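You operate a simulated robot arm through the tools that you are given. There is no shell and no other tool.

You are at the controls of a simulated robot arm. One attempt, no reset.

JOB
Swap the blue housing on the two-dot pallet for the green one.
Fine: the pallet stays on its pin; open its clamp, stand the blue housing in the good tray's two-dot pocket, seat the green one and clamp it. Set down upright: blue-banded lidded housing.

Only the result counts: the job must be done as asked and must still hold three seconds after the hand-in. Knocking over, shifting, dropping, spilling or breaking anything else fails it.

ROBOT AND FRAMES
A 6-joint arm with a two-finger gripper, fixed in place. Base frame: the origin is on the floor under the middle of its stand, x ahead of it, y to its left, z up. Readings come in cm, rad, newtons and seconds.
It reaches about 157.2 cm from its shoulder. Its first joint turns from -2.897 to 2.897 rad. Payload 2.45 kg.
Tool frame: the origin (TCP) lies between the finger pads and is the grasp point; the fingertips stand 2 cm ahead of it; z points along the fingers, y is the line along which they close. The gripper opens to 14 cm; its body begins 16.8 cm behind the TCP.
Orientation is told as [roll, pitch, yaw] about the base's x, y, z axes, in that order, counted from this pose: with the fingers straight down and closing along the base's y, the tool's x points along the base's -x, its y along +y and its z along -z.

CONTROLS
- The arm moves only by the tool arm_command. Its argument "plan" is a list of rows, each an object (a shift or turn left out is 0, a gripper value left out holds the last) with "travel": the shift along the tool's x, y, z in cm, a list of three; "turn": the turn, a rotation vector about the tool's x, y, z in rad, a list of three; "hand": the closure, from 0 (fully open) to 1 (shut). In form: [{"travel": [dx, dy, dz], "turn": [ax, ay, az], "hand": hand}, ...]. A call has 1 to 20 rows; each row shifts and turns the commanded pose from where the row before left it, along the tool's axes as they then stand. Rows are played at 5 a second. More than 5 cm and 0.15 rad between two rows, or a gripper value outside its range, and nothing of the call is played. A pose out of reach is approached as far as the arm can. The call stops where the force on the tool passes 40 N (or 10 N more than at its start, if that is more) or the arm is blocked; 0.2 s more then pass. The fingers move at their own pace (about 4.5 cm/s each) and stop on an object; they squeeze with about 38 N. The grip force told is the motor's: it shows also when the fingers shut on nothing. Time passes only in rows, and 0.2 s behind the last, so rows that do not move let the fingers close. The reply holds the time, the measured pose of the TCP, the force on the tool along the base axes, the opening and the grip force, in the units named above and with some noise, with the torque about the TCP (base axes, N m) and any sound that the robot's microphone picked up, and new pictures: "show" is both (left out), scene, wrist or none.
- Cameras (640 x 400 px; columns grow to the right, rows downward): "scene" is fixed at [22.17, -65.04, 145.33]; the picture's right is [-0.22, -0.98, 0.00], its down [-0.74, 0.16, -0.65] and it looks along [0.63, -0.14, -0.76] (base axes); focal length 214 px, centre (320, 200). "wrist" rides on the gripper at [7.8, 1.1, -20.9] in the tool frame; the picture's right is [-0.14, 0.99, 0.00], its down [-0.92, -0.13, -0.37] and it looks along [-0.36, -0.05, 0.93] (tool axes); focal length 280 px, centre (320, 200). There is no depth. A picture from a camera that has moved, and an enlarged one, comes with that camera's place and axes in the base frame and with its lens.
- zoom(camera, box): a new picture of the part [left, top, right, bottom] of that camera's present view, enlarged. It takes no simulated time.
- close_job(): hands the job in; it is judged then, once.

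Nothing tells you positions but the pictures and the camera data. Unless the task says otherwise, let go and move clear before handing in.

The tools are called after "Emit:" as a command line: name --argument value ..., lists and objects as JSON in quotes. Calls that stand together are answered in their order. arm_command: Moves the arm, as the interface text tells. Its arguments: {"type":"object","properties":{"plan":{"type":"array","items":{"type":"object","properties":{"travel":{"type":"array","items":{"type":"number"}},"turn":{"type":"array","items":{"type":"number"}},"hand":{"type":"number"}}}},"show":{"type":"string","enum":["both","scene","wrist","none"]}},"required":["plan"]} The other tools are called the same way: zoom (camera, box) takes an enlarged picture of a part of a camera's view; close_job () hands the job in.

At the start:

```text
t: 0.0
eef_pos: [63.76, 3.25, 102.39]
orientation: [-0.001, -0.001, 0.0]
wrist_force: [0.5, 0.5, 0.9]
wrist_torque: [0.01, 0.01, 0.02]
grip_width: 14.01
finger_force: 0.1
```

scene: 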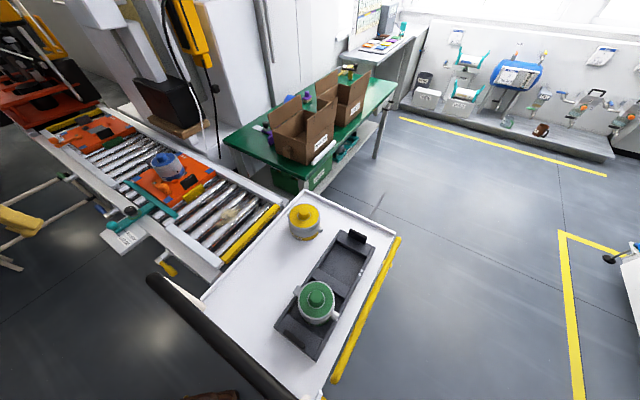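
wrist: 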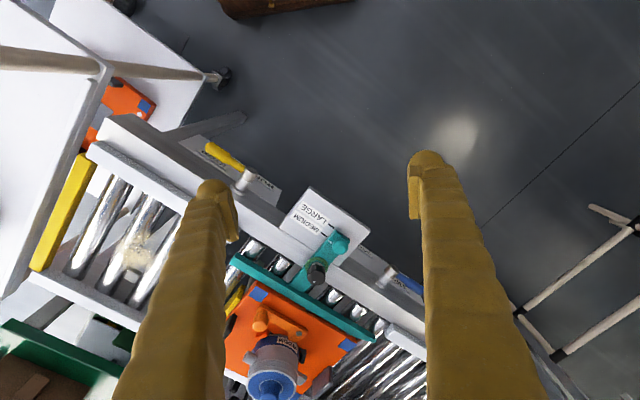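

I see a roller conveyor with an orange pallet holding a blue housing, and a cart with a dark tray holding a green housing and a yellow one beside it. I'll zoom in on the details before moving.

Emit:
zoom --camera "scene" --box '[100, 120, 260, 220]'

Emit:
zoom --camera "scene" --box '[240, 190, 420, 370]'

Emit:
zoom --camera "wrist" --box '[200, 180, 440, 400]'

Emit:
zoom --camera "scene" --box '[0, 80, 160, 200]'

Emit:
zoom --camera "scene" --box '[220, 40, 420, 200]'

```text
4.00 times, centred on (180, 170) of scene
camera zoom: at [22.17, -65.04, 145.33], right [-0.22, -0.98, 0.0], down [-0.74, 0.16, -0.65], along [0.63, -0.14, -0.76], focal length 858 px, centre (880, 320)
```

zoom: 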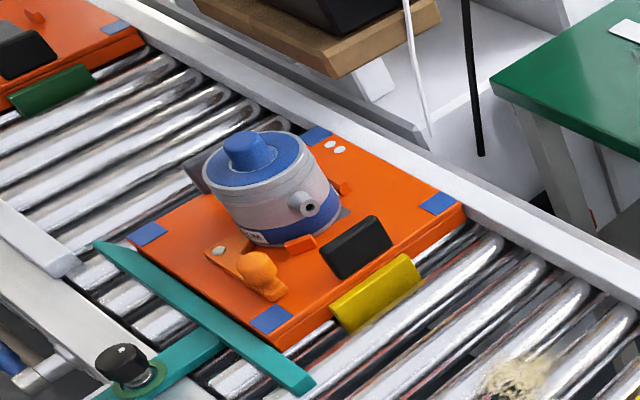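

```text
2.22 times, centred on (330, 280) of scene
camera zoom: at [22.17, -65.04, 145.33], right [-0.22, -0.98, 0.0], down [-0.74, 0.16, -0.65], along [0.63, -0.14, -0.76], focal length 477 px, centre (298, 22)
```

zoom: 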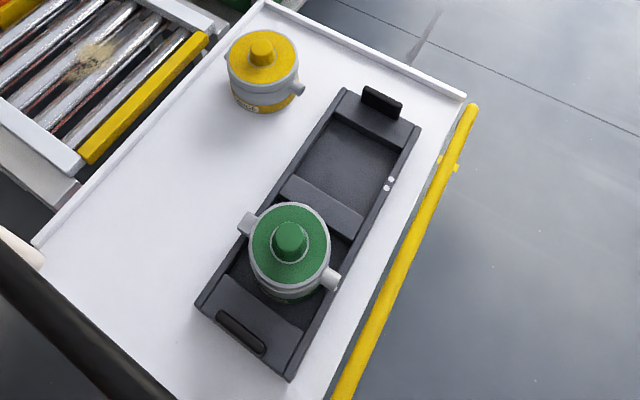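

```text
1.82 times, centred on (320, 290) of wrist
camera zoom: at [55.88, 4.62, 123.31], right [0.14, 0.99, 0.0], down [0.92, -0.13, 0.37], along [0.37, -0.05, -0.93], focal length 510 px, centre (320, 36)
```

zoom: 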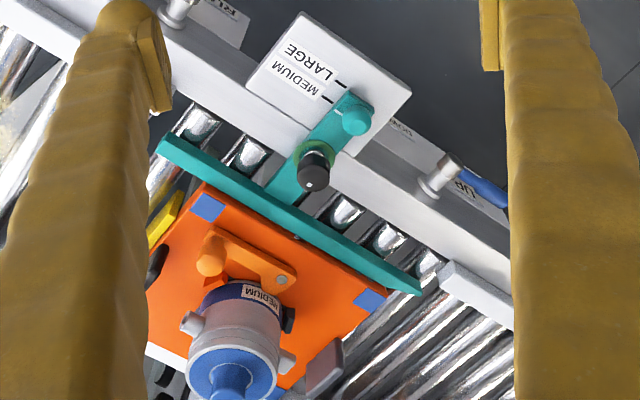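

```text
3.33 times, centred on (80, 140) of scene
camera zoom: at [22.17, -65.04, 145.33], right [-0.22, -0.98, 0.0], down [-0.74, 0.16, -0.65], along [0.63, -0.14, -0.76], focal length 715 px, centre (1120, 400)
```

zoom: 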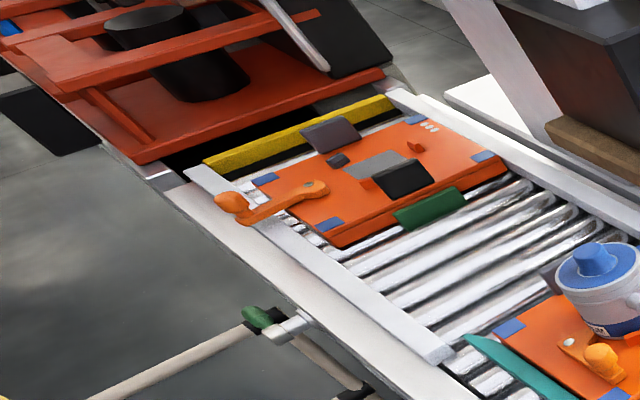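

```text
2.50 times, centred on (320, 120) of scene
camera zoom: at [22.17, -65.04, 145.33], right [-0.22, -0.98, 0.0], down [-0.74, 0.16, -0.65], along [0.63, -0.14, -0.76], focal length 536 px, centre (320, 400)
```

zoom: 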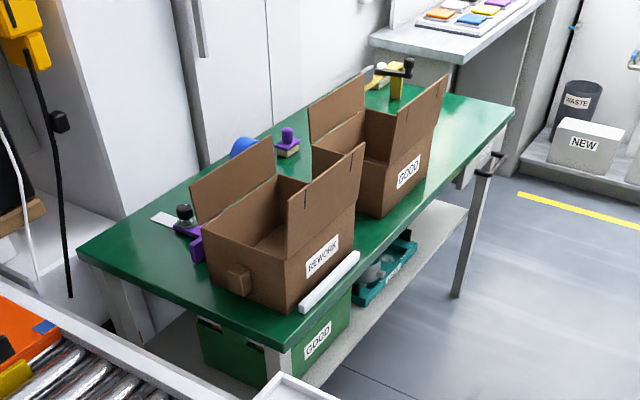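

The blue housing is on the two-dot pallet at roughly (111, -13, 85). The conveyor runs at about 45° to the base axes, and the green housing is on the cart at roughly (39, -68). I'll turn the wrist to line up with the conveyor and get a better look.

Emit:
arm_command --plan '[{"travel": [-2, 0, -2], "turn": [0, 0, 0.131]}, {"travel": [-2, 0, -2], "turn": [0, 0, 0.131]}, {"travel": [-2, 0, -2], "turn": [0, 0, 0.131]}, {"travel": [-2, 0, -2], "turn": [0, 0, 0.131]}, {"travel": [-2, 0, -2], "turn": [0, 0, 0.131]}, {"travel": [-2, 0, -2], "turn": [0, 0, 0.131]}]' --show "both"

```text
t: 1.4
eef_pos: [74.9, -0.43, 114.56]
orientation: [0.003, 0.0, -0.788]
wrist_force: [0.0, -0.5, 0.3]
wrist_torque: [0.01, 0.01, -0.02]
grip_width: 13.99
finger_force: 0.0
camera wrist: at [70.0, 5.97, 135.37], right [0.8, 0.6, 0.0], down [0.56, -0.74, 0.37], along [0.22, -0.29, -0.93], focal length 280 px, centre (320, 200)
```

scene: 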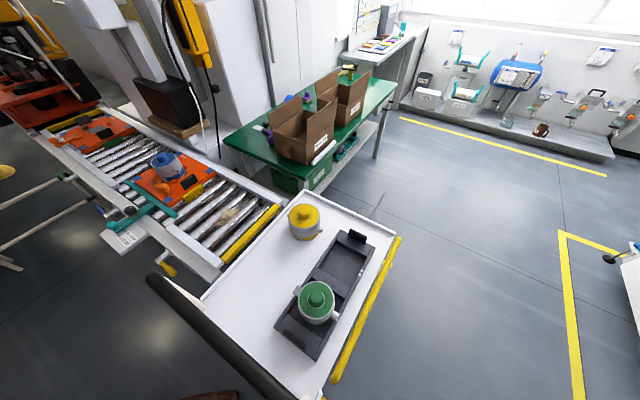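
wrist: 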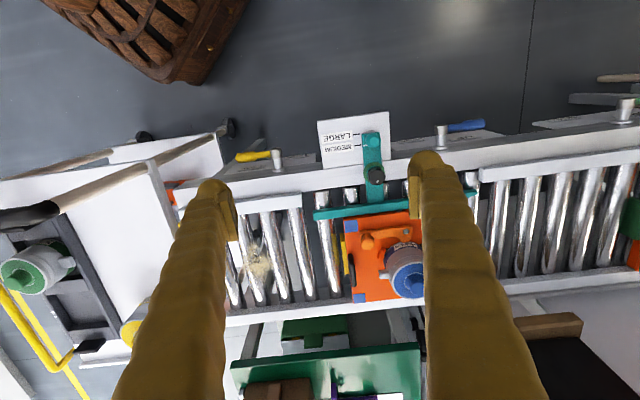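

The wrist view is now aligned with the conveyor. I'll zoom in on the pallet, the tray and the labels.

Emit:
zoom --camera "wrist" --box '[300, 100, 460, 310]'

Emit:
zoom --camera "wrist" --box '[0, 180, 200, 380]'

Emit:
zoom --camera "wrist" --box '[420, 100, 640, 300]'

```text
1.90 times, centred on (380, 205) of wrist
camera zoom: at [70.0, 5.97, 135.37], right [0.8, 0.6, 0.0], down [0.56, -0.74, 0.37], along [0.22, -0.29, -0.93], focal length 534 px, centre (206, 190)
```

zoom: 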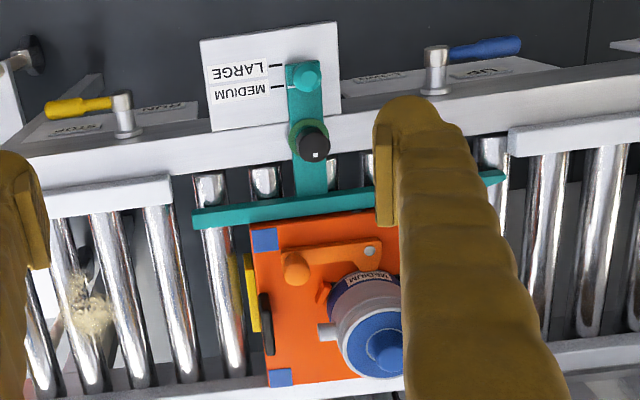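

```text
2.00 times, centred on (100, 280) of wrist
camera zoom: at [70.0, 5.97, 135.37], right [0.8, 0.6, 0.0], down [0.56, -0.74, 0.37], along [0.22, -0.29, -0.93], focal length 561 px, centre (760, 40)
```

zoom: 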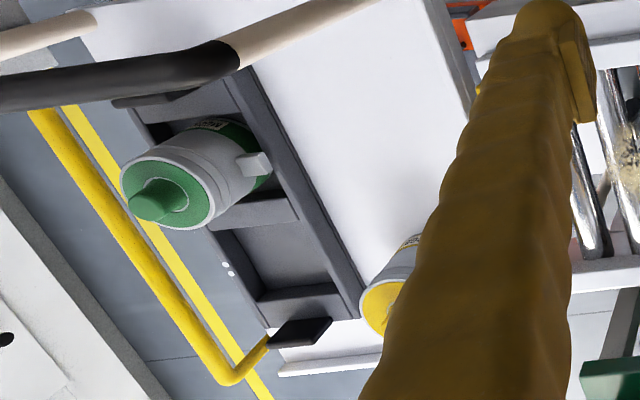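

```text
2.00 times, centred on (530, 200) of wrist
camera zoom: at [70.0, 5.97, 135.37], right [0.8, 0.6, 0.0], down [0.56, -0.74, 0.37], along [0.22, -0.29, -0.93], focal length 561 px, centre (-100, 200)
```

zoom: 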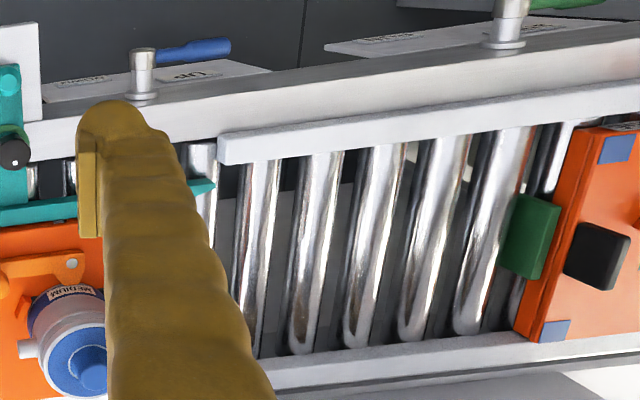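

The blue housing carries a "MEDIUM" label and the orange lever lies over its base. Next I'll fly along the conveyor direction towards the cart for a close view of the tray and the green housing.

Emit:
arm_command --plan '[{"travel": [0, -4, 0]}, {"travel": [0, -5, 0]}, {"travel": [0, -5, 0]}, {"travel": [0, -5, 0]}, {"travel": [0, -5, 0]}, {"travel": [0, -5, 0]}, {"travel": [0, -5, 0]}, {"travel": [0, -5, 0]}, {"travel": [0, -5, 0]}, {"travel": [0, -5, 0]}, {"travel": [0, -5, 0]}, {"travel": [0, -5, 0]}, {"travel": [0, -4, 0]}, {}]' --show "both"

```text
t: 4.4
eef_pos: [30.17, -44.76, 114.55]
orientation: [-0.001, -0.001, -0.786]
wrist_force: [0.1, 0.7, 0.3]
wrist_torque: [0.01, 0.01, 0.02]
grip_width: 13.99
finger_force: 0.1
camera wrist: at [25.31, -38.35, 135.51], right [0.8, 0.6, 0.0], down [0.56, -0.74, 0.37], along [0.22, -0.3, -0.93], focal length 280 px, centre (320, 200)
```

scene: 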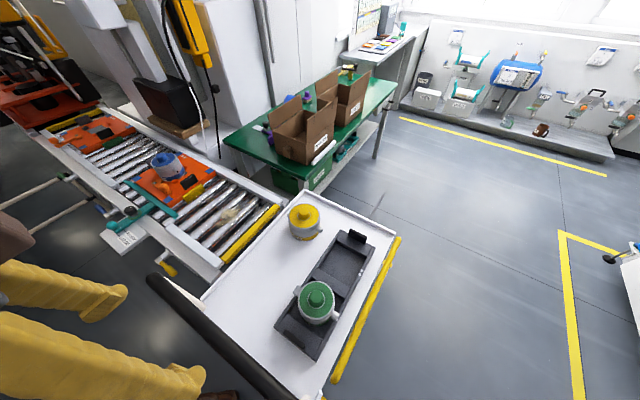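
wrist: 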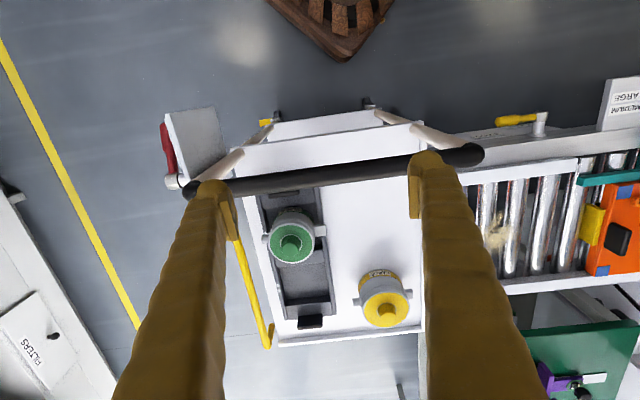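

Emit:
zoom --camera "wrist" --box '[230, 150, 430, 350]'

Emit:
zoom --camera "wrist" --box '[140, 90, 280, 210]'

Emit:
zoom --camera "wrist" --box '[460, 100, 640, 300]'

```text
2.00 times, centred on (330, 250) of wrist
camera zoom: at [25.31, -38.35, 135.51], right [0.8, 0.6, 0.0], down [0.56, -0.74, 0.37], along [0.22, -0.3, -0.93], focal length 561 px, centre (300, 100)
```

zoom: 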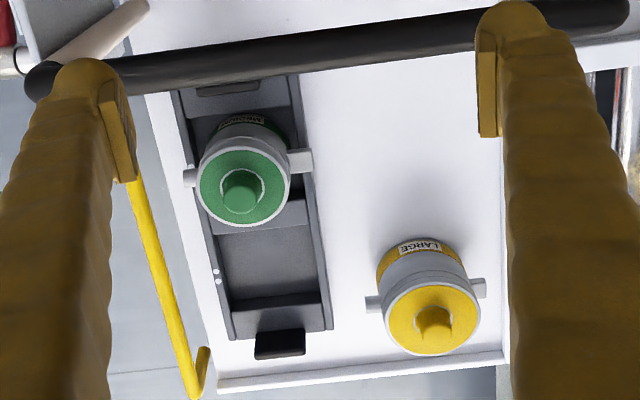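

```text
3.33 times, centred on (210, 150) of wrist
camera zoom: at [25.31, -38.35, 135.51], right [0.8, 0.6, 0.0], down [0.56, -0.74, 0.37], along [0.22, -0.3, -0.93], focal length 935 px, centre (687, 367)
```

zoom: 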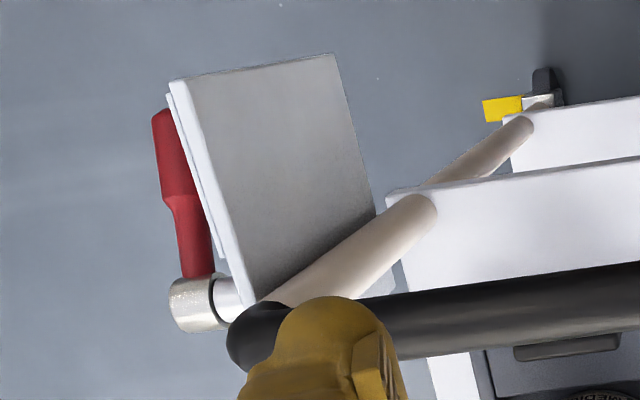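

```text
2.00 times, centred on (550, 200) of wrist
camera zoom: at [25.31, -38.35, 135.51], right [0.8, 0.6, 0.0], down [0.56, -0.74, 0.37], along [0.22, -0.3, -0.93], focal length 561 px, centre (-140, 200)
```

zoom: 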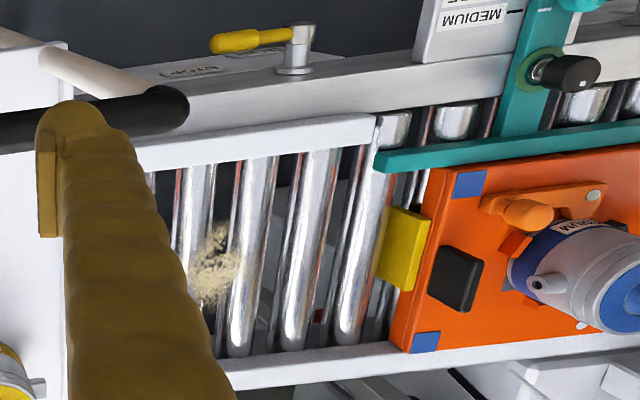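

Emit:
zoom --camera "scene" --box '[320, 120, 400, 170]'

Emit:
zoom --camera "scene" --box '[270, 225, 370, 365]'

Emit:
zoom --camera "scene" --box '[220, 60, 400, 200]'

```text
8.00 times, centred on (360, 145) of scene
camera zoom: at [22.17, -65.04, 145.33], right [-0.22, -0.98, 0.0], down [-0.74, 0.16, -0.65], along [0.63, -0.14, -0.76], focal length 1716 px, centre (0, 640)
```

zoom: 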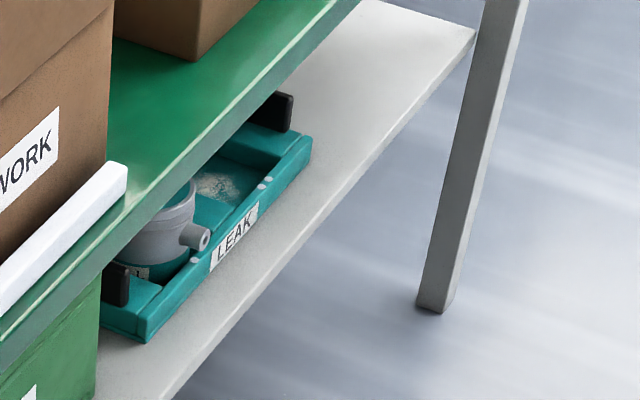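

```text
2.86 times, centred on (320, 295) of scene
camera zoom: at [22.17, -65.04, 145.33], right [-0.22, -0.98, 0.0], down [-0.74, 0.16, -0.65], along [0.63, -0.14, -0.76], focal length 613 px, centre (320, -71)
```

zoom: 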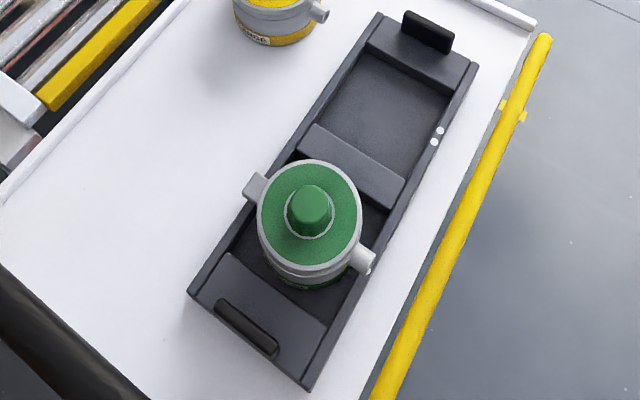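

```text
2.86 times, centred on (310, 130) of scene
camera zoom: at [22.17, -65.04, 145.33], right [-0.22, -0.98, 0.0], down [-0.74, 0.16, -0.65], along [0.63, -0.14, -0.76], focal length 613 px, centre (349, 400)
```

zoom: 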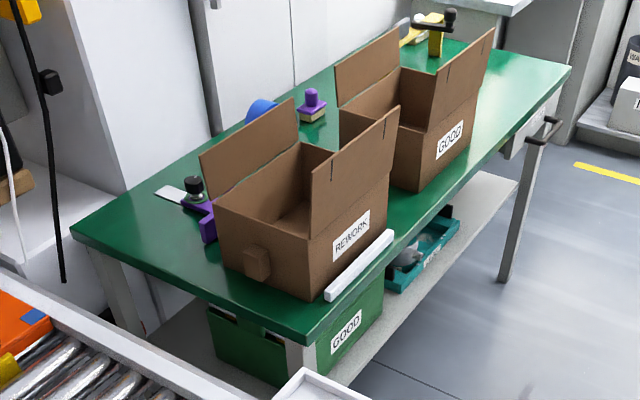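

The green housing is labelled MEDIUM like the blue one, and the yellow one is LARGE. The teal tray under the bench is labelled LEAK, so the dark cart tray should be the good tray. I'll turn the wrist 90° so the fingers close across the ports, and check the tray's label from its side.

Emit:
arm_command --plan '[{"turn": [0, 0, -0.143]}, {"turn": [0, 0, -0.143]}, {"turn": [0, 0, -0.143]}, {"turn": [0, 0, -0.143]}, {"turn": [0, 0, -0.143]}, {"turn": [0, 0, -0.143]}, {"turn": [0, 0, -0.143]}, {"turn": [0, 0, -0.143]}, {"turn": [0, 0, -0.143]}, {"turn": [0, 0, -0.143]}, {"turn": [0, 0, -0.141]}, {}]' --show "wrist"

Emit:
arm_command --plan '[{"travel": [4.4, -2.3, 0]}, {"travel": [4.4, -2.3, 0]}, {"travel": [4.4, -2.3, 0]}, {"travel": [4.4, -2.3, 0]}, {"travel": [4.4, -2.3, 0]}, {"travel": [4.4, -2.3, 0]}, {"travel": [4.4, -2.3, 0]}, {"travel": [4.4, -2.3, 0]}, {"turn": [0, -0.12, 0]}, {"turn": [0, -0.12, 0]}, {"turn": [0, -0.12, 0]}, {"turn": [0, -0.12, 0]}, {}]' --show "both"

```text
t: 7.0
eef_pos: [30.32, -44.87, 114.32]
orientation: [0.0, -0.001, 0.787]
wrist_force: [1.1, 0.1, -0.6]
wrist_torque: [0.01, -0.02, 0.01]
grip_width: 14.01
finger_force: 0.2
camera wrist: at [23.9, -49.44, 135.29], right [-0.6, 0.8, 0.0], down [0.74, 0.56, 0.37], along [0.3, 0.22, -0.93], focal length 280 px, centre (320, 200)
```

wrist: 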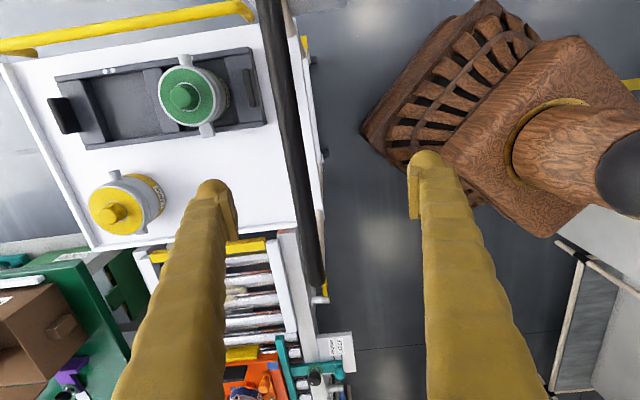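

```text
t: 9.8
eef_pos: [18.32, -82.8, 114.33]
orientation: [-0.003, -0.484, 0.784]
wrist_force: [-1.0, 0.0, -0.7]
wrist_torque: [0.02, 0.01, -0.01]
grip_width: 13.99
finger_force: 0.0
camera wrist: at [5.78, -93.69, 129.17], right [-0.61, 0.79, 0.06], down [0.55, 0.36, 0.75], along [0.57, 0.5, -0.65], focal length 280 px, centre (320, 200)
```

scene: 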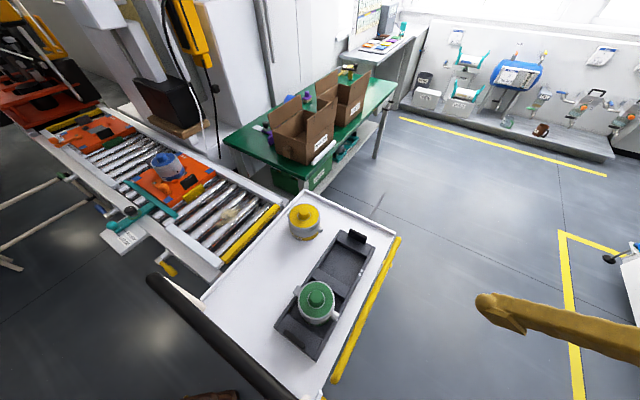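
wrist: 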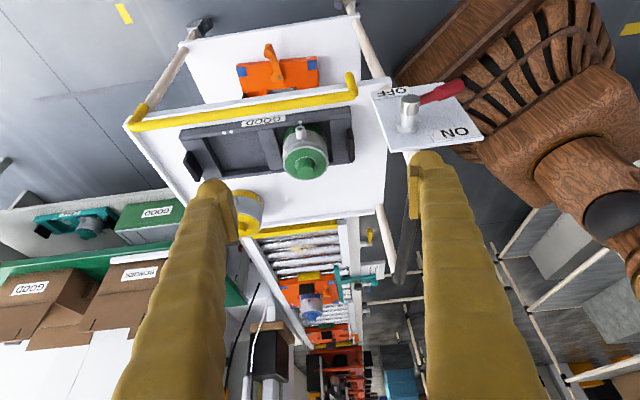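

The dark tray is labelled GOOD, so that is settled. I'll zoom in on the tray and housing for geometry.

Emit:
zoom --camera "wrist" --box '[170, 80, 370, 200]'

Emit:
zoom --camera "wrist" --box '[240, 250, 400, 350]'

```text
3.20 times, centred on (270, 140) of wrist
camera zoom: at [5.78, -93.69, 129.17], right [-0.61, 0.79, 0.06], down [0.55, 0.36, 0.75], along [0.57, 0.5, -0.65], focal length 897 px, centre (480, 392)
```

zoom: 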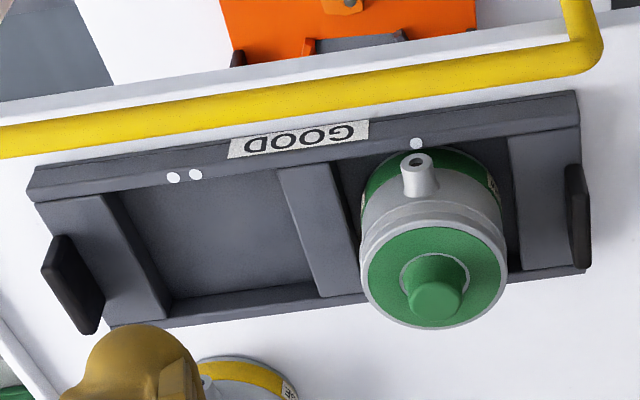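

```text
4.00 times, centred on (320, 300) of wrist
camera zoom: at [5.78, -93.69, 129.17], right [-0.61, 0.79, 0.06], down [0.55, 0.36, 0.75], along [0.57, 0.5, -0.65], focal length 1122 px, centre (320, -200)
```

zoom: 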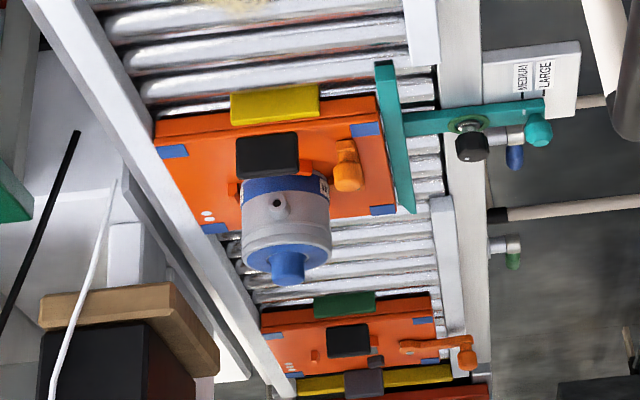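

The green housing's knob top is at roughly (39.6, -67.8, 84), with a flange about 10.5 cm across. I'll level the tool and hover above it.

Emit:
arm_command --plan '[{"turn": [0, 0.12, 0]}, {"turn": [0, 0.12, 0]}, {"turn": [0, 0.12, 0]}, {"turn": [0, 0.124, 0]}, {"travel": [-4.28, -0.74, 1.33]}, {"travel": [-4.28, -0.74, 1.33]}, {"travel": [-4.28, -0.74, 1.33]}, {"travel": [-4.28, -0.74, 1.33]}, {"travel": [-4.28, -0.74, 1.33]}, {"travel": [-4.28, -0.74, 1.33]}, {}]' --show "both"

```text
t: 12.2
eef_pos: [39.62, -67.93, 106.03]
orientation: [0.002, 0.002, 0.783]
wrist_force: [0.0, 0.5, 0.0]
wrist_torque: [0.01, -0.01, 0.0]
grip_width: 13.97
finger_force: 0.2
camera wrist: at [33.3, -72.42, 126.95], right [-0.6, 0.8, 0.0], down [0.74, 0.56, 0.37], along [0.29, 0.22, -0.93], focal length 280 px, centre (320, 200)
```

scene: 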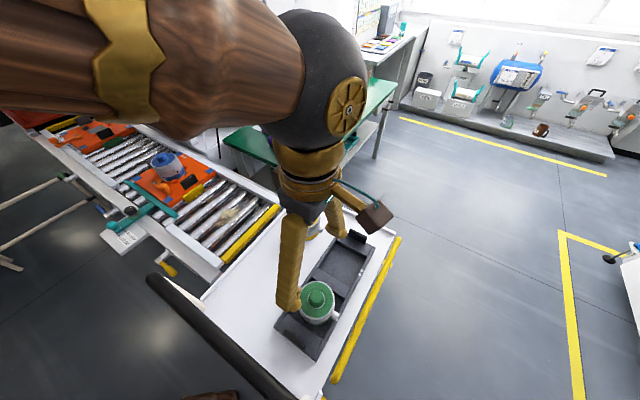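
wrist: 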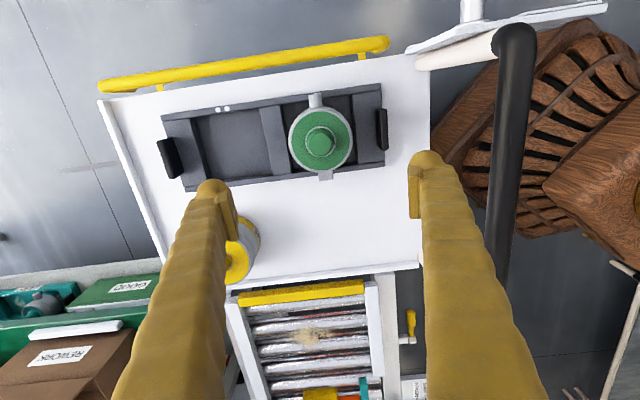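

Emit:
zoom --camera "wrist" --box '[150, 70, 400, 220]'

Emit:
zoom --camera "scene" --box '[250, 180, 410, 360]'

```text
2.56 times, centred on (275, 145) of wrist
camera zoom: at [33.3, -72.42, 126.95], right [-0.6, 0.8, 0.0], down [0.74, 0.56, 0.37], along [0.29, 0.22, -0.93], focal length 718 px, centre (435, 341)
```

zoom: 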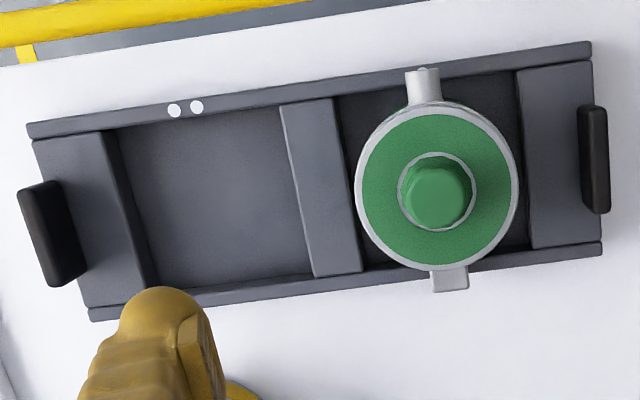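

```text
2.22 times, centred on (330, 270) of scene
camera zoom: at [22.17, -65.04, 145.33], right [-0.22, -0.98, 0.0], down [-0.74, 0.16, -0.65], along [0.63, -0.14, -0.76], focal length 477 px, centre (298, 44)
```

zoom: 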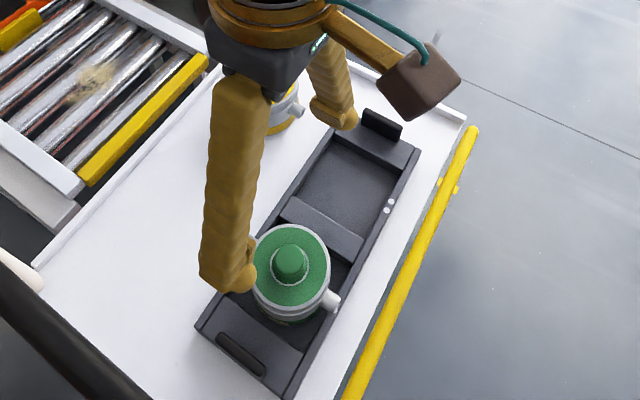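

The tray rim is at about z=75.6, and the two-dot pocket sits about 16 cm further along n from the green housing. Next I'll move to the pallet for a close look at the clamp.

Emit:
arm_command --plan '[{"travel": [-2.5, -0.4, -2]}, {"travel": [-4.8, -0.5, -2]}, {"travel": [-4.8, -0.5, 0]}, {"travel": [-4.8, -0.5, 0]}, {"travel": [-4.8, -0.5, 0]}, {"travel": [-4.8, -0.5, 0]}, {"travel": [-4.8, -0.5, 0]}, {"travel": [-4.8, -0.5, 0]}, {"travel": [-4.8, -0.5, 0]}, {"travel": [-4.8, -0.5, 0]}, {"travel": [-4.8, -0.5, 0]}, {"travel": [-4.8, -0.5, 0]}, {"travel": [-4.8, -0.5, 0]}, {"travel": [-4.8, -0.5, 0]}, {"travel": [-4.8, -0.5, 0]}, {"travel": [-4.8, -0.5, 0]}, {"travel": [-3, -0.5, 0]}, {}]' --show "both"

```text
refused: row 2 steps farther than a row can; nothing moved
```

Emit:
arm_command --plan '[{"travel": [-2.5, -0.4, -2]}, {"travel": [-4.4, -0.5, -2]}, {"travel": [-4.8, -0.5, 0]}, {"travel": [-4.8, -0.5, 0]}, {"travel": [-4.8, -0.5, 0]}, {"travel": [-4.8, -0.5, 0]}, {"travel": [-4.8, -0.5, 0]}, {"travel": [-4.8, -0.5, 0]}, {"travel": [-4.8, -0.5, 0]}, {"travel": [-4.8, -0.5, 0]}, {"travel": [-4.8, -0.5, 0]}, {"travel": [-4.8, -0.5, 0]}, {"travel": [-4.8, -0.5, 0]}, {"travel": [-4.8, -0.5, 0]}, {"travel": [-4.8, -0.5, 0]}, {"travel": [-4.8, -0.5, 0]}, {"travel": [-3, -0.5, 0]}, {}]' --show "both"

```text
t: 16.0
eef_pos: [100.06, -19.49, 110.1]
orientation: [0.002, 0.004, 0.786]
wrist_force: [-0.3, -0.1, 0.3]
wrist_torque: [0.01, -0.04, 0.01]
grip_width: 13.99
finger_force: 0.0
camera wrist: at [93.72, -24.01, 130.9], right [-0.6, 0.8, 0.0], down [0.74, 0.56, 0.37], along [0.29, 0.22, -0.93], focal length 280 px, centre (320, 200)
```

scene: 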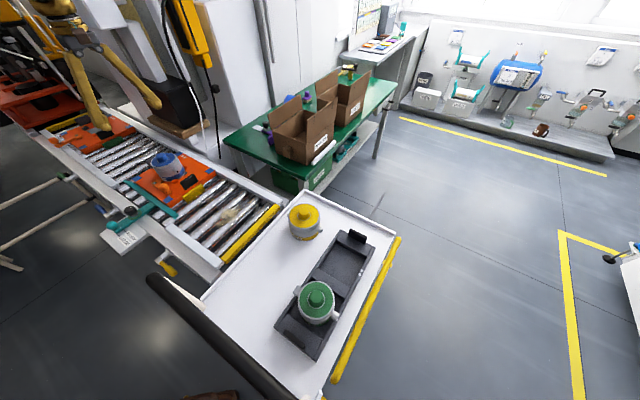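
wrist: 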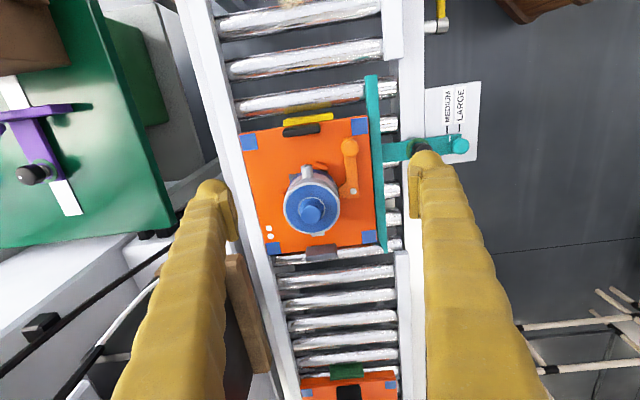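

Emit:
zoom --camera "wrist" --box '[225, 90, 405, 270]'

Emit:
zoom --camera "wrist" --box '[340, 70, 500, 190]'

```text
2.22 times, centred on (315, 180) of wrist
camera zoom: at [93.72, -24.01, 130.9], right [-0.6, 0.8, 0.0], down [0.74, 0.56, 0.37], along [0.29, 0.22, -0.93], focal length 623 px, centre (331, 244)
```

zoom: 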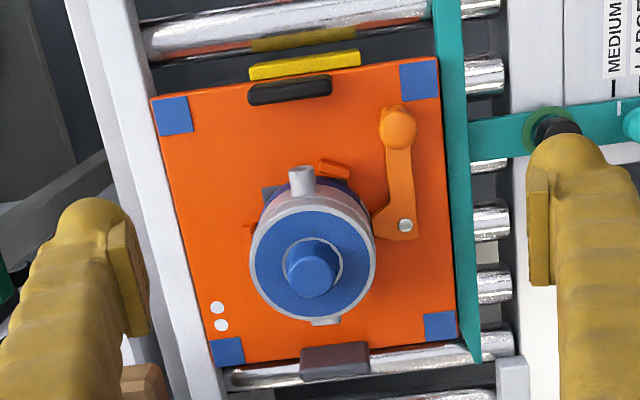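

```text
3.33 times, centred on (420, 130) of wrist
camera zoom: at [93.72, -24.01, 130.9], right [-0.6, 0.8, 0.0], down [0.74, 0.56, 0.37], along [0.29, 0.22, -0.93], focal length 935 px, centre (-13, 433)
```

zoom: 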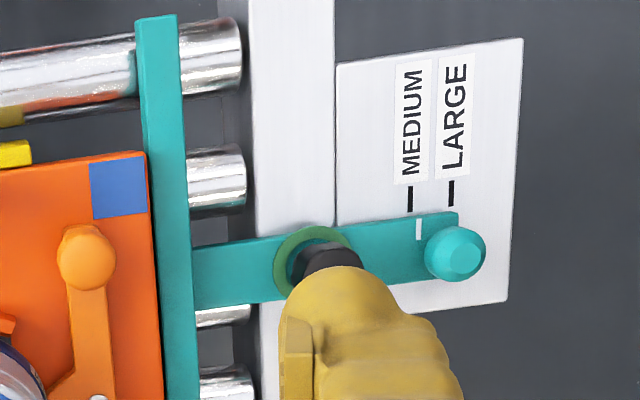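

The clamp is a bell-crank lever: the pivot is on the pallet, the ball handle points towards -u, and the jaw is against the housing. I need to know whether the lever clears the teal guide bar when it swings, so I'll get a low oblique view.

Emit:
arm_command --plan '[{"travel": [2.4, 0.9, 4.0]}, {"travel": [2.4, 0.9, 4.0]}, {"travel": [2.4, 0.9, 4.0]}, {"travel": [2.4, 0.9, 4.0]}, {"travel": [2.0, 0.9, 4.0]}, {"turn": [0, -0.14, 0]}, {"turn": [0, -0.14, 0]}, {"turn": [0, -0.14, 0]}, {"turn": [0, -0.14, 0]}, {"turn": [0, -0.14, 0]}, {}]' --show "wrist"

Emit:
zoom --camera "wrist" --box '[230, 120, 410, 240]'

```text
t: 18.4
eef_pos: [88.57, -24.52, 90.15]
orientation: [-0.001, -0.697, 0.785]
wrist_force: [1.2, 0.5, -0.2]
wrist_torque: [-0.01, 0.02, 0.02]
grip_width: 14.02
finger_force: 0.1
camera wrist: at [74.12, -37.2, 101.06], right [-0.62, 0.78, 0.09], down [0.42, 0.24, 0.87], along [0.66, 0.58, -0.48], focal length 280 px, centre (320, 200)
```

wrist: 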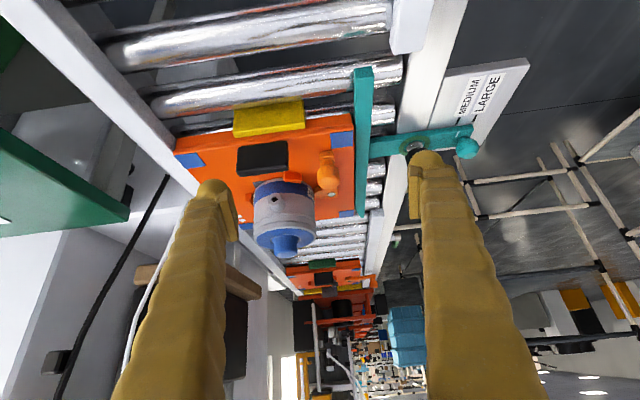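

```text
3.33 times, centred on (320, 180) of wrist
camera zoom: at [74.12, -37.2, 101.06], right [-0.62, 0.78, 0.09], down [0.42, 0.24, 0.87], along [0.66, 0.58, -0.48], focal length 935 px, centre (320, 267)
```

zoom: 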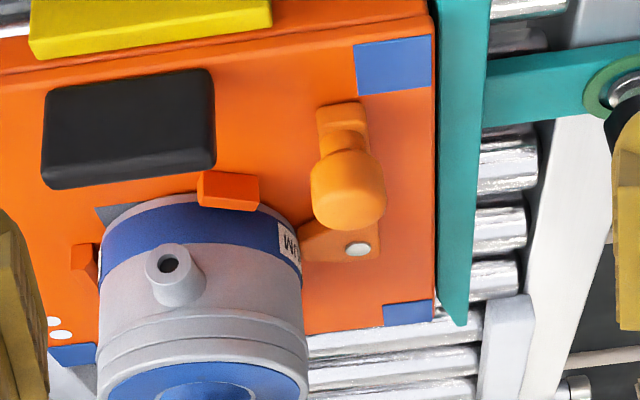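

Emit:
zoom --camera "scene" --box '[115, 145, 215, 225]'

Emit:
zoom --camera "scene" --box '[120, 170, 185, 222]'

Emit:
zoom --camera "scene" --box '[40, 105, 140, 165]'

```text
5.00 times, centred on (165, 185) of scene
camera zoom: at [22.17, -65.04, 145.33], right [-0.22, -0.98, 0.0], down [-0.74, 0.16, -0.65], along [0.63, -0.14, -0.76], focal length 1072 px, centre (1095, 275)
```

zoom: 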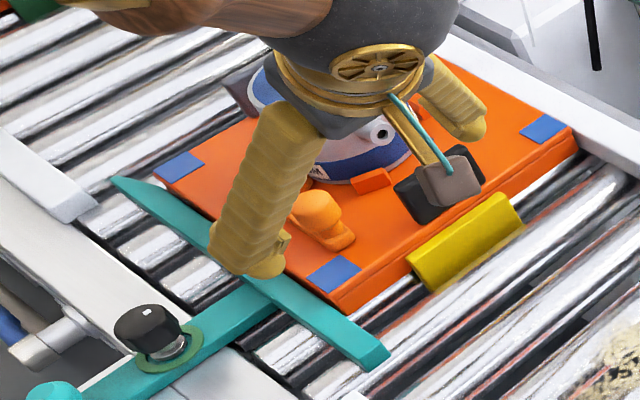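

```text
7.69 times, centred on (152, 196) of scene
camera zoom: at [22.17, -65.04, 145.33], right [-0.22, -0.98, 0.0], down [-0.74, 0.16, -0.65], along [0.63, -0.14, -0.76], focal length 1650 px, centre (1608, 231)
```

zoom: 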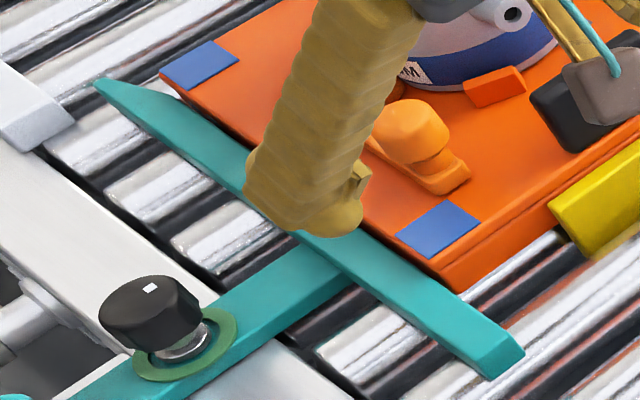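

```text
6.40 times, centred on (90, 135) of scene
camera zoom: at [22.17, -65.04, 145.33], right [-0.22, -0.98, 0.0], down [-0.74, 0.16, -0.65], along [0.63, -0.14, -0.76], focal length 1373 px, centre (1792, 616)
```

zoom: 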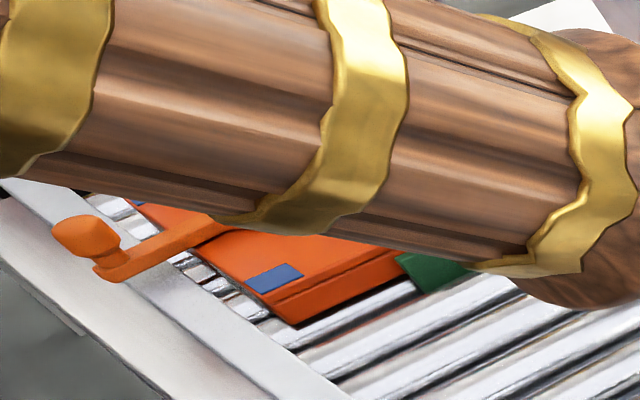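

From the triangulated views, the lever pivot is at about (105.4, -6.6, 76.2) and the ball handle at about (98.4, -13.5, 79). The guide bar lies below the lever plane, so the lever should clear it. I'll level the tool, turn it 20° to stay clear of the port, and hover over the ball.

Emit:
arm_command --plan '[{"turn": [0, 0.14, 0], "hand": 0.64}, {"turn": [0, 0.14, 0]}, {"turn": [0, 0.14, 0]}, {"turn": [0, 0.14, 0]}, {"turn": [0, 0.137, 0]}, {"travel": [0, 0, -3.5], "turn": [0, 0, 0.1163]}, {"travel": [0, 0, -3.5], "turn": [0, 0, 0.1163]}, {"turn": [0, 0, 0.1163]}, {}]' --show "wrist"

```text
t: 20.4
eef_pos: [88.87, -24.27, 97.03]
orientation: [-0.001, 0.0, 0.435]
wrist_force: [0.5, 0.0, 0.4]
wrist_torque: [0.0, 0.0, -0.01]
grip_width: 5.06
finger_force: 0.1
camera wrist: at [81.14, -26.43, 118.0], right [-0.29, 0.96, 0.0], down [0.89, 0.27, 0.37], along [0.35, 0.11, -0.93], focal length 280 px, centre (320, 200)
```

wrist: 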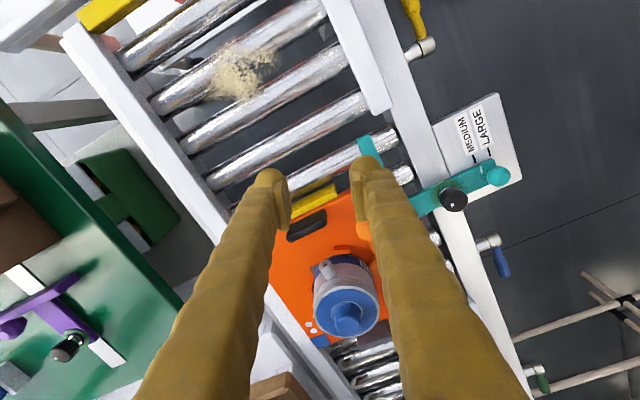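

Emit:
arm_command --plan '[{"travel": [-3.23, 1.41, 0]}, {"travel": [-3.23, 1.41, 0]}, {"travel": [-3.23, 1.41, 2]}, {"travel": [-3.23, 1.42, 3]}, {"travel": [0, 0, 3]}, {}]' --show "both"

Emit:
zoom --camera "wrist" --box '[220, 100, 420, 300]'

Emit:
zoom --camera "scene" --box '[110, 120, 230, 220]'

```text
t: 21.8
eef_pos: [98.14, -13.81, 89.11]
orientation: [0.0, 0.0, 0.434]
wrist_force: [0.2, 0.6, -0.3]
wrist_torque: [0.01, 0.0, -0.01]
grip_width: 5.02
finger_force: 0.0
camera wrist: at [90.45, -15.99, 110.03], right [-0.29, 0.96, 0.0], down [0.89, 0.27, 0.37], along [0.35, 0.11, -0.93], focal length 280 px, centre (320, 200)
```

scene: 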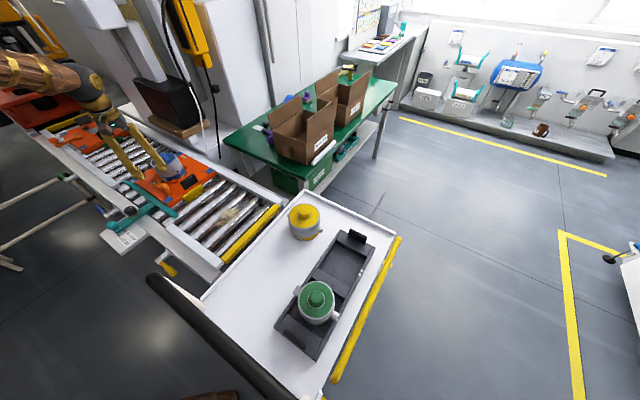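
wrist: 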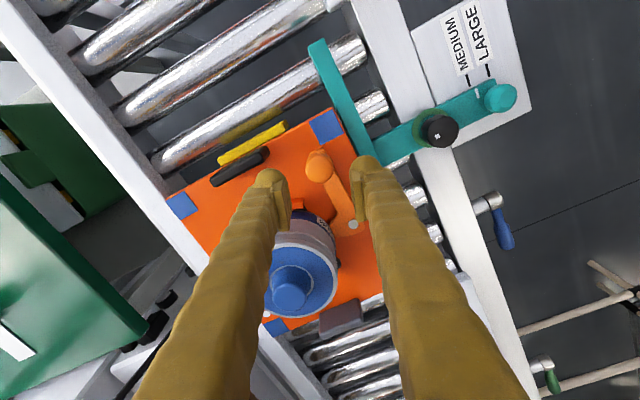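

```text
2.00 times, centred on (320, 200) of wrist
camera zoom: at [90.45, -15.99, 110.03], right [-0.29, 0.96, 0.0], down [0.89, 0.27, 0.37], along [0.35, 0.11, -0.93], focal length 561 px, centre (320, 200)
```

zoom: 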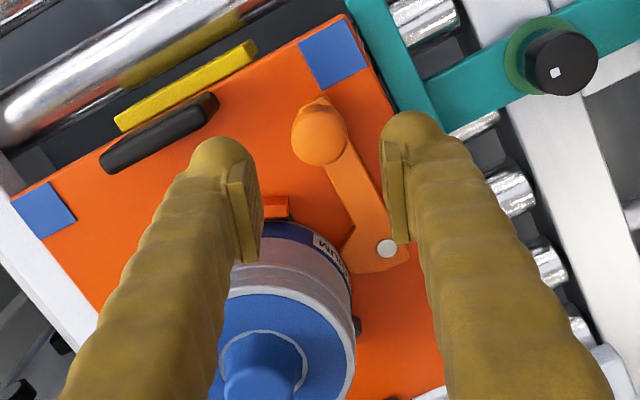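

```text
4.00 times, centred on (170, 170) of scene
camera zoom: at [22.17, -65.04, 145.33], right [-0.22, -0.98, 0.0], down [-0.74, 0.16, -0.65], along [0.63, -0.14, -0.76], focal length 858 px, centre (920, 320)
```

zoom: 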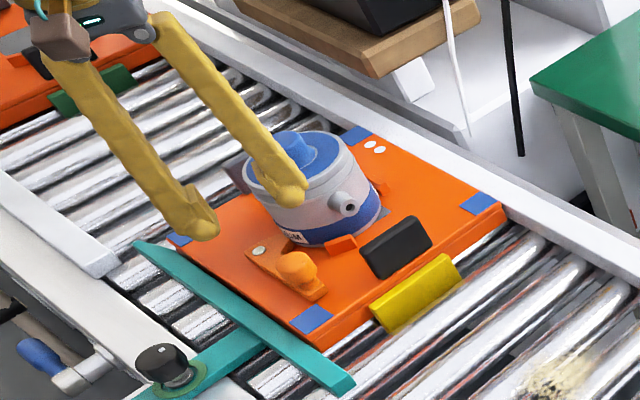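

The ball is confirmed at about (98.45, -13.45, 79). I'll turn back to the 45° heading so the inner finger fits between the black block and the port, narrow the opening, and descend in two stages.

Emit:
arm_command --plan '[{"turn": [0, 0, -0.117], "hand": 0.665}, {"turn": [0, 0, -0.117]}, {"turn": [0, 0, -0.117]}, {"travel": [-0.47, 0.33, 0]}, {"travel": [0, 0, 2]}, {"travel": [0, 0, 2]}, {"travel": [0, 0, 1]}, {}]' --show "both"

Emit:
zoom --camera "wrist" --box '[220, 100, 420, 300]'

Emit:
zoom --camera "scene" --box '[120, 140, 200, 210]'

```text
t: 23.6
eef_pos: [98.1, -13.23, 84.17]
orientation: [0.001, 0.0, 0.787]
wrist_force: [-0.4, 0.2, -0.1]
wrist_torque: [-0.02, -0.02, 0.02]
grip_width: 4.71
finger_force: 0.0
camera wrist: at [91.82, -17.87, 105.03], right [-0.6, 0.8, 0.0], down [0.74, 0.56, 0.37], along [0.29, 0.22, -0.93], focal length 280 px, centre (320, 200)
```

scene: 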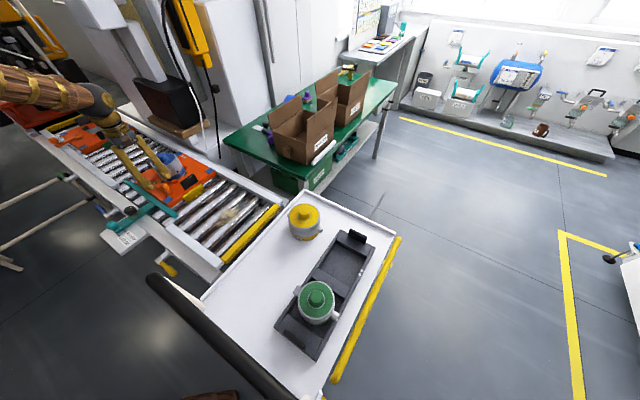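
wrist: 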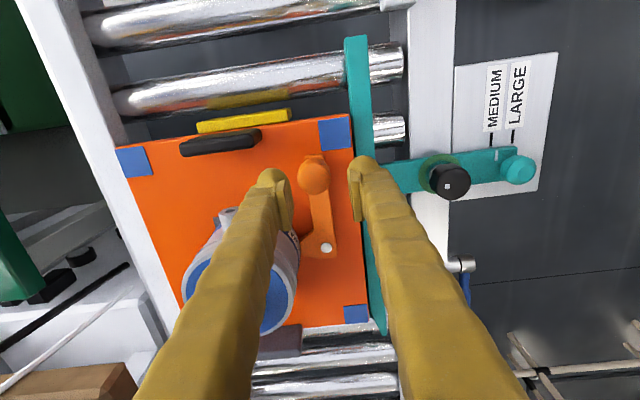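

```text
2.00 times, centred on (320, 200) of wrist
camera zoom: at [91.82, -17.87, 105.03], right [-0.6, 0.8, 0.0], down [0.74, 0.56, 0.37], along [0.29, 0.22, -0.93], focal length 561 px, centre (320, 200)
```

zoom: 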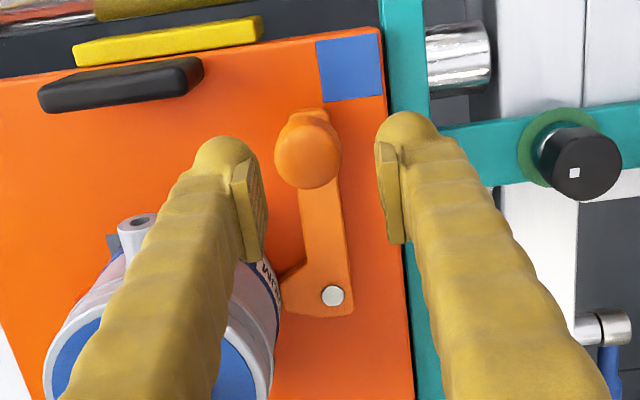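

```text
5.71 times, centred on (160, 175) of scene
camera zoom: at [22.17, -65.04, 145.33], right [-0.22, -0.98, 0.0], down [-0.74, 0.16, -0.65], along [0.63, -0.14, -0.76], focal length 1226 px, centre (1234, 343)
```

zoom: 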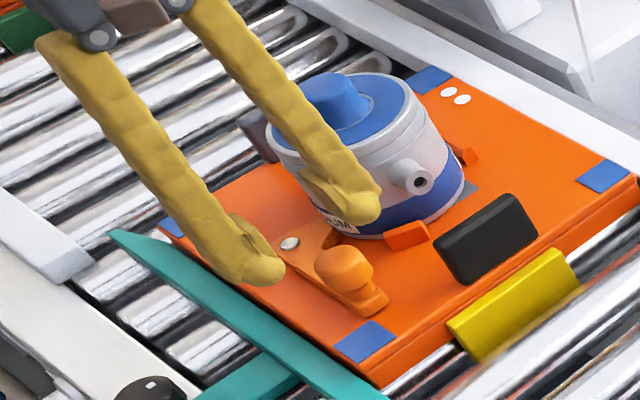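

The ball sits slightly towards the inner finger. I'll shift 0.25 cm, go down to the ball and close on it.

Emit:
arm_command --plan '[{"travel": [0.2, -0.25, 0]}, {"travel": [0, 0, 1.5]}, {"travel": [0, 0, 1.5]}, {"travel": [0, 0, 1.5]}, {}]' --show "both"

Emit:
zoom --camera "wrist" --box '[220, 100, 420, 300]'

Emit:
zoom --camera "scene" --box '[120, 140, 200, 210]'

```text
t: 24.8
eef_pos: [98.19, -13.53, 79.61]
orientation: [0.0, 0.001, 0.788]
wrist_force: [0.3, 0.4, 0.9]
wrist_torque: [-0.02, 0.04, 0.02]
grip_width: 4.67
finger_force: 0.1
camera wrist: at [91.87, -18.12, 100.49], right [-0.6, 0.8, 0.0], down [0.74, 0.56, 0.37], along [0.29, 0.22, -0.93], focal length 280 px, centre (320, 200)
```

scene: 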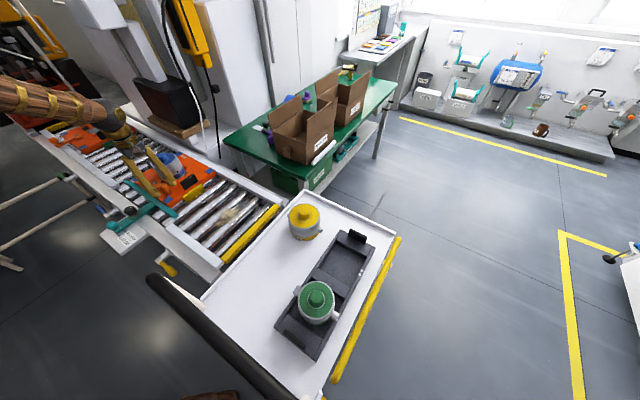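
wrist: 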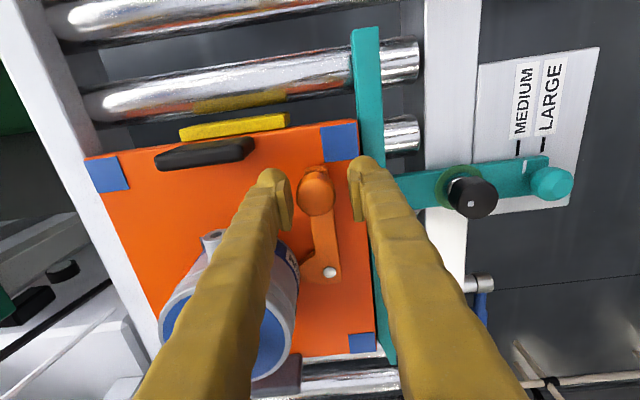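

```text
2.00 times, centred on (320, 200) of wrist
camera zoom: at [91.87, -18.12, 100.49], right [-0.6, 0.8, 0.0], down [0.74, 0.56, 0.37], along [0.29, 0.22, -0.93], focal length 561 px, centre (320, 200)
```

zoom: 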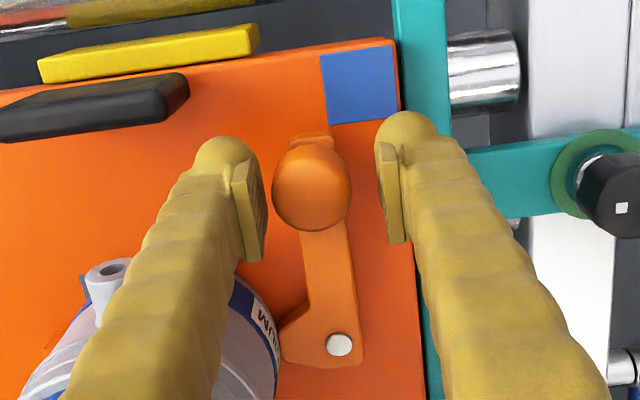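

```text
5.71 times, centred on (160, 175) of scene
camera zoom: at [22.17, -65.04, 145.33], right [-0.22, -0.98, 0.0], down [-0.74, 0.16, -0.65], along [0.63, -0.14, -0.76], focal length 1226 px, centre (1234, 343)
```

zoom: 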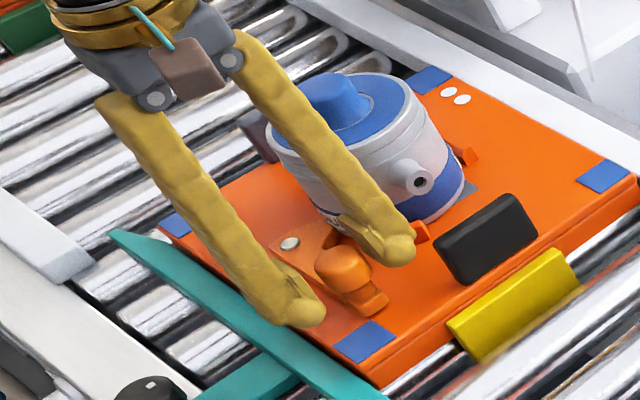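

The ball is nearly centred between the pads, so I'll close on it.

Emit:
arm_command --plan '[{"travel": [0, -0.18, 0]}, {"hand": 0.85}, {}, {}, {}]' --show "wrist"

```text
t: 26.0
eef_pos: [98.33, -13.59, 79.64]
orientation: [-0.001, 0.0, 0.785]
wrist_force: [1.3, -1.7, 0.8]
wrist_torque: [0.01, -0.02, -0.05]
grip_width: 2.94
finger_force: 38.1
camera wrist: at [91.98, -18.28, 100.48], right [-0.6, 0.8, 0.0], down [0.74, 0.56, 0.37], along [0.29, 0.22, -0.93], focal length 280 px, centre (320, 200)
```

wrist: 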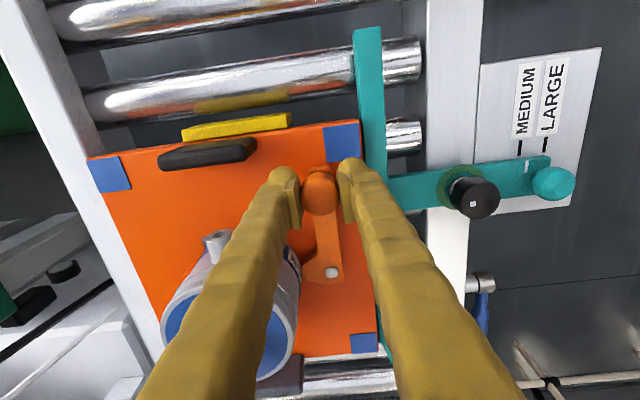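

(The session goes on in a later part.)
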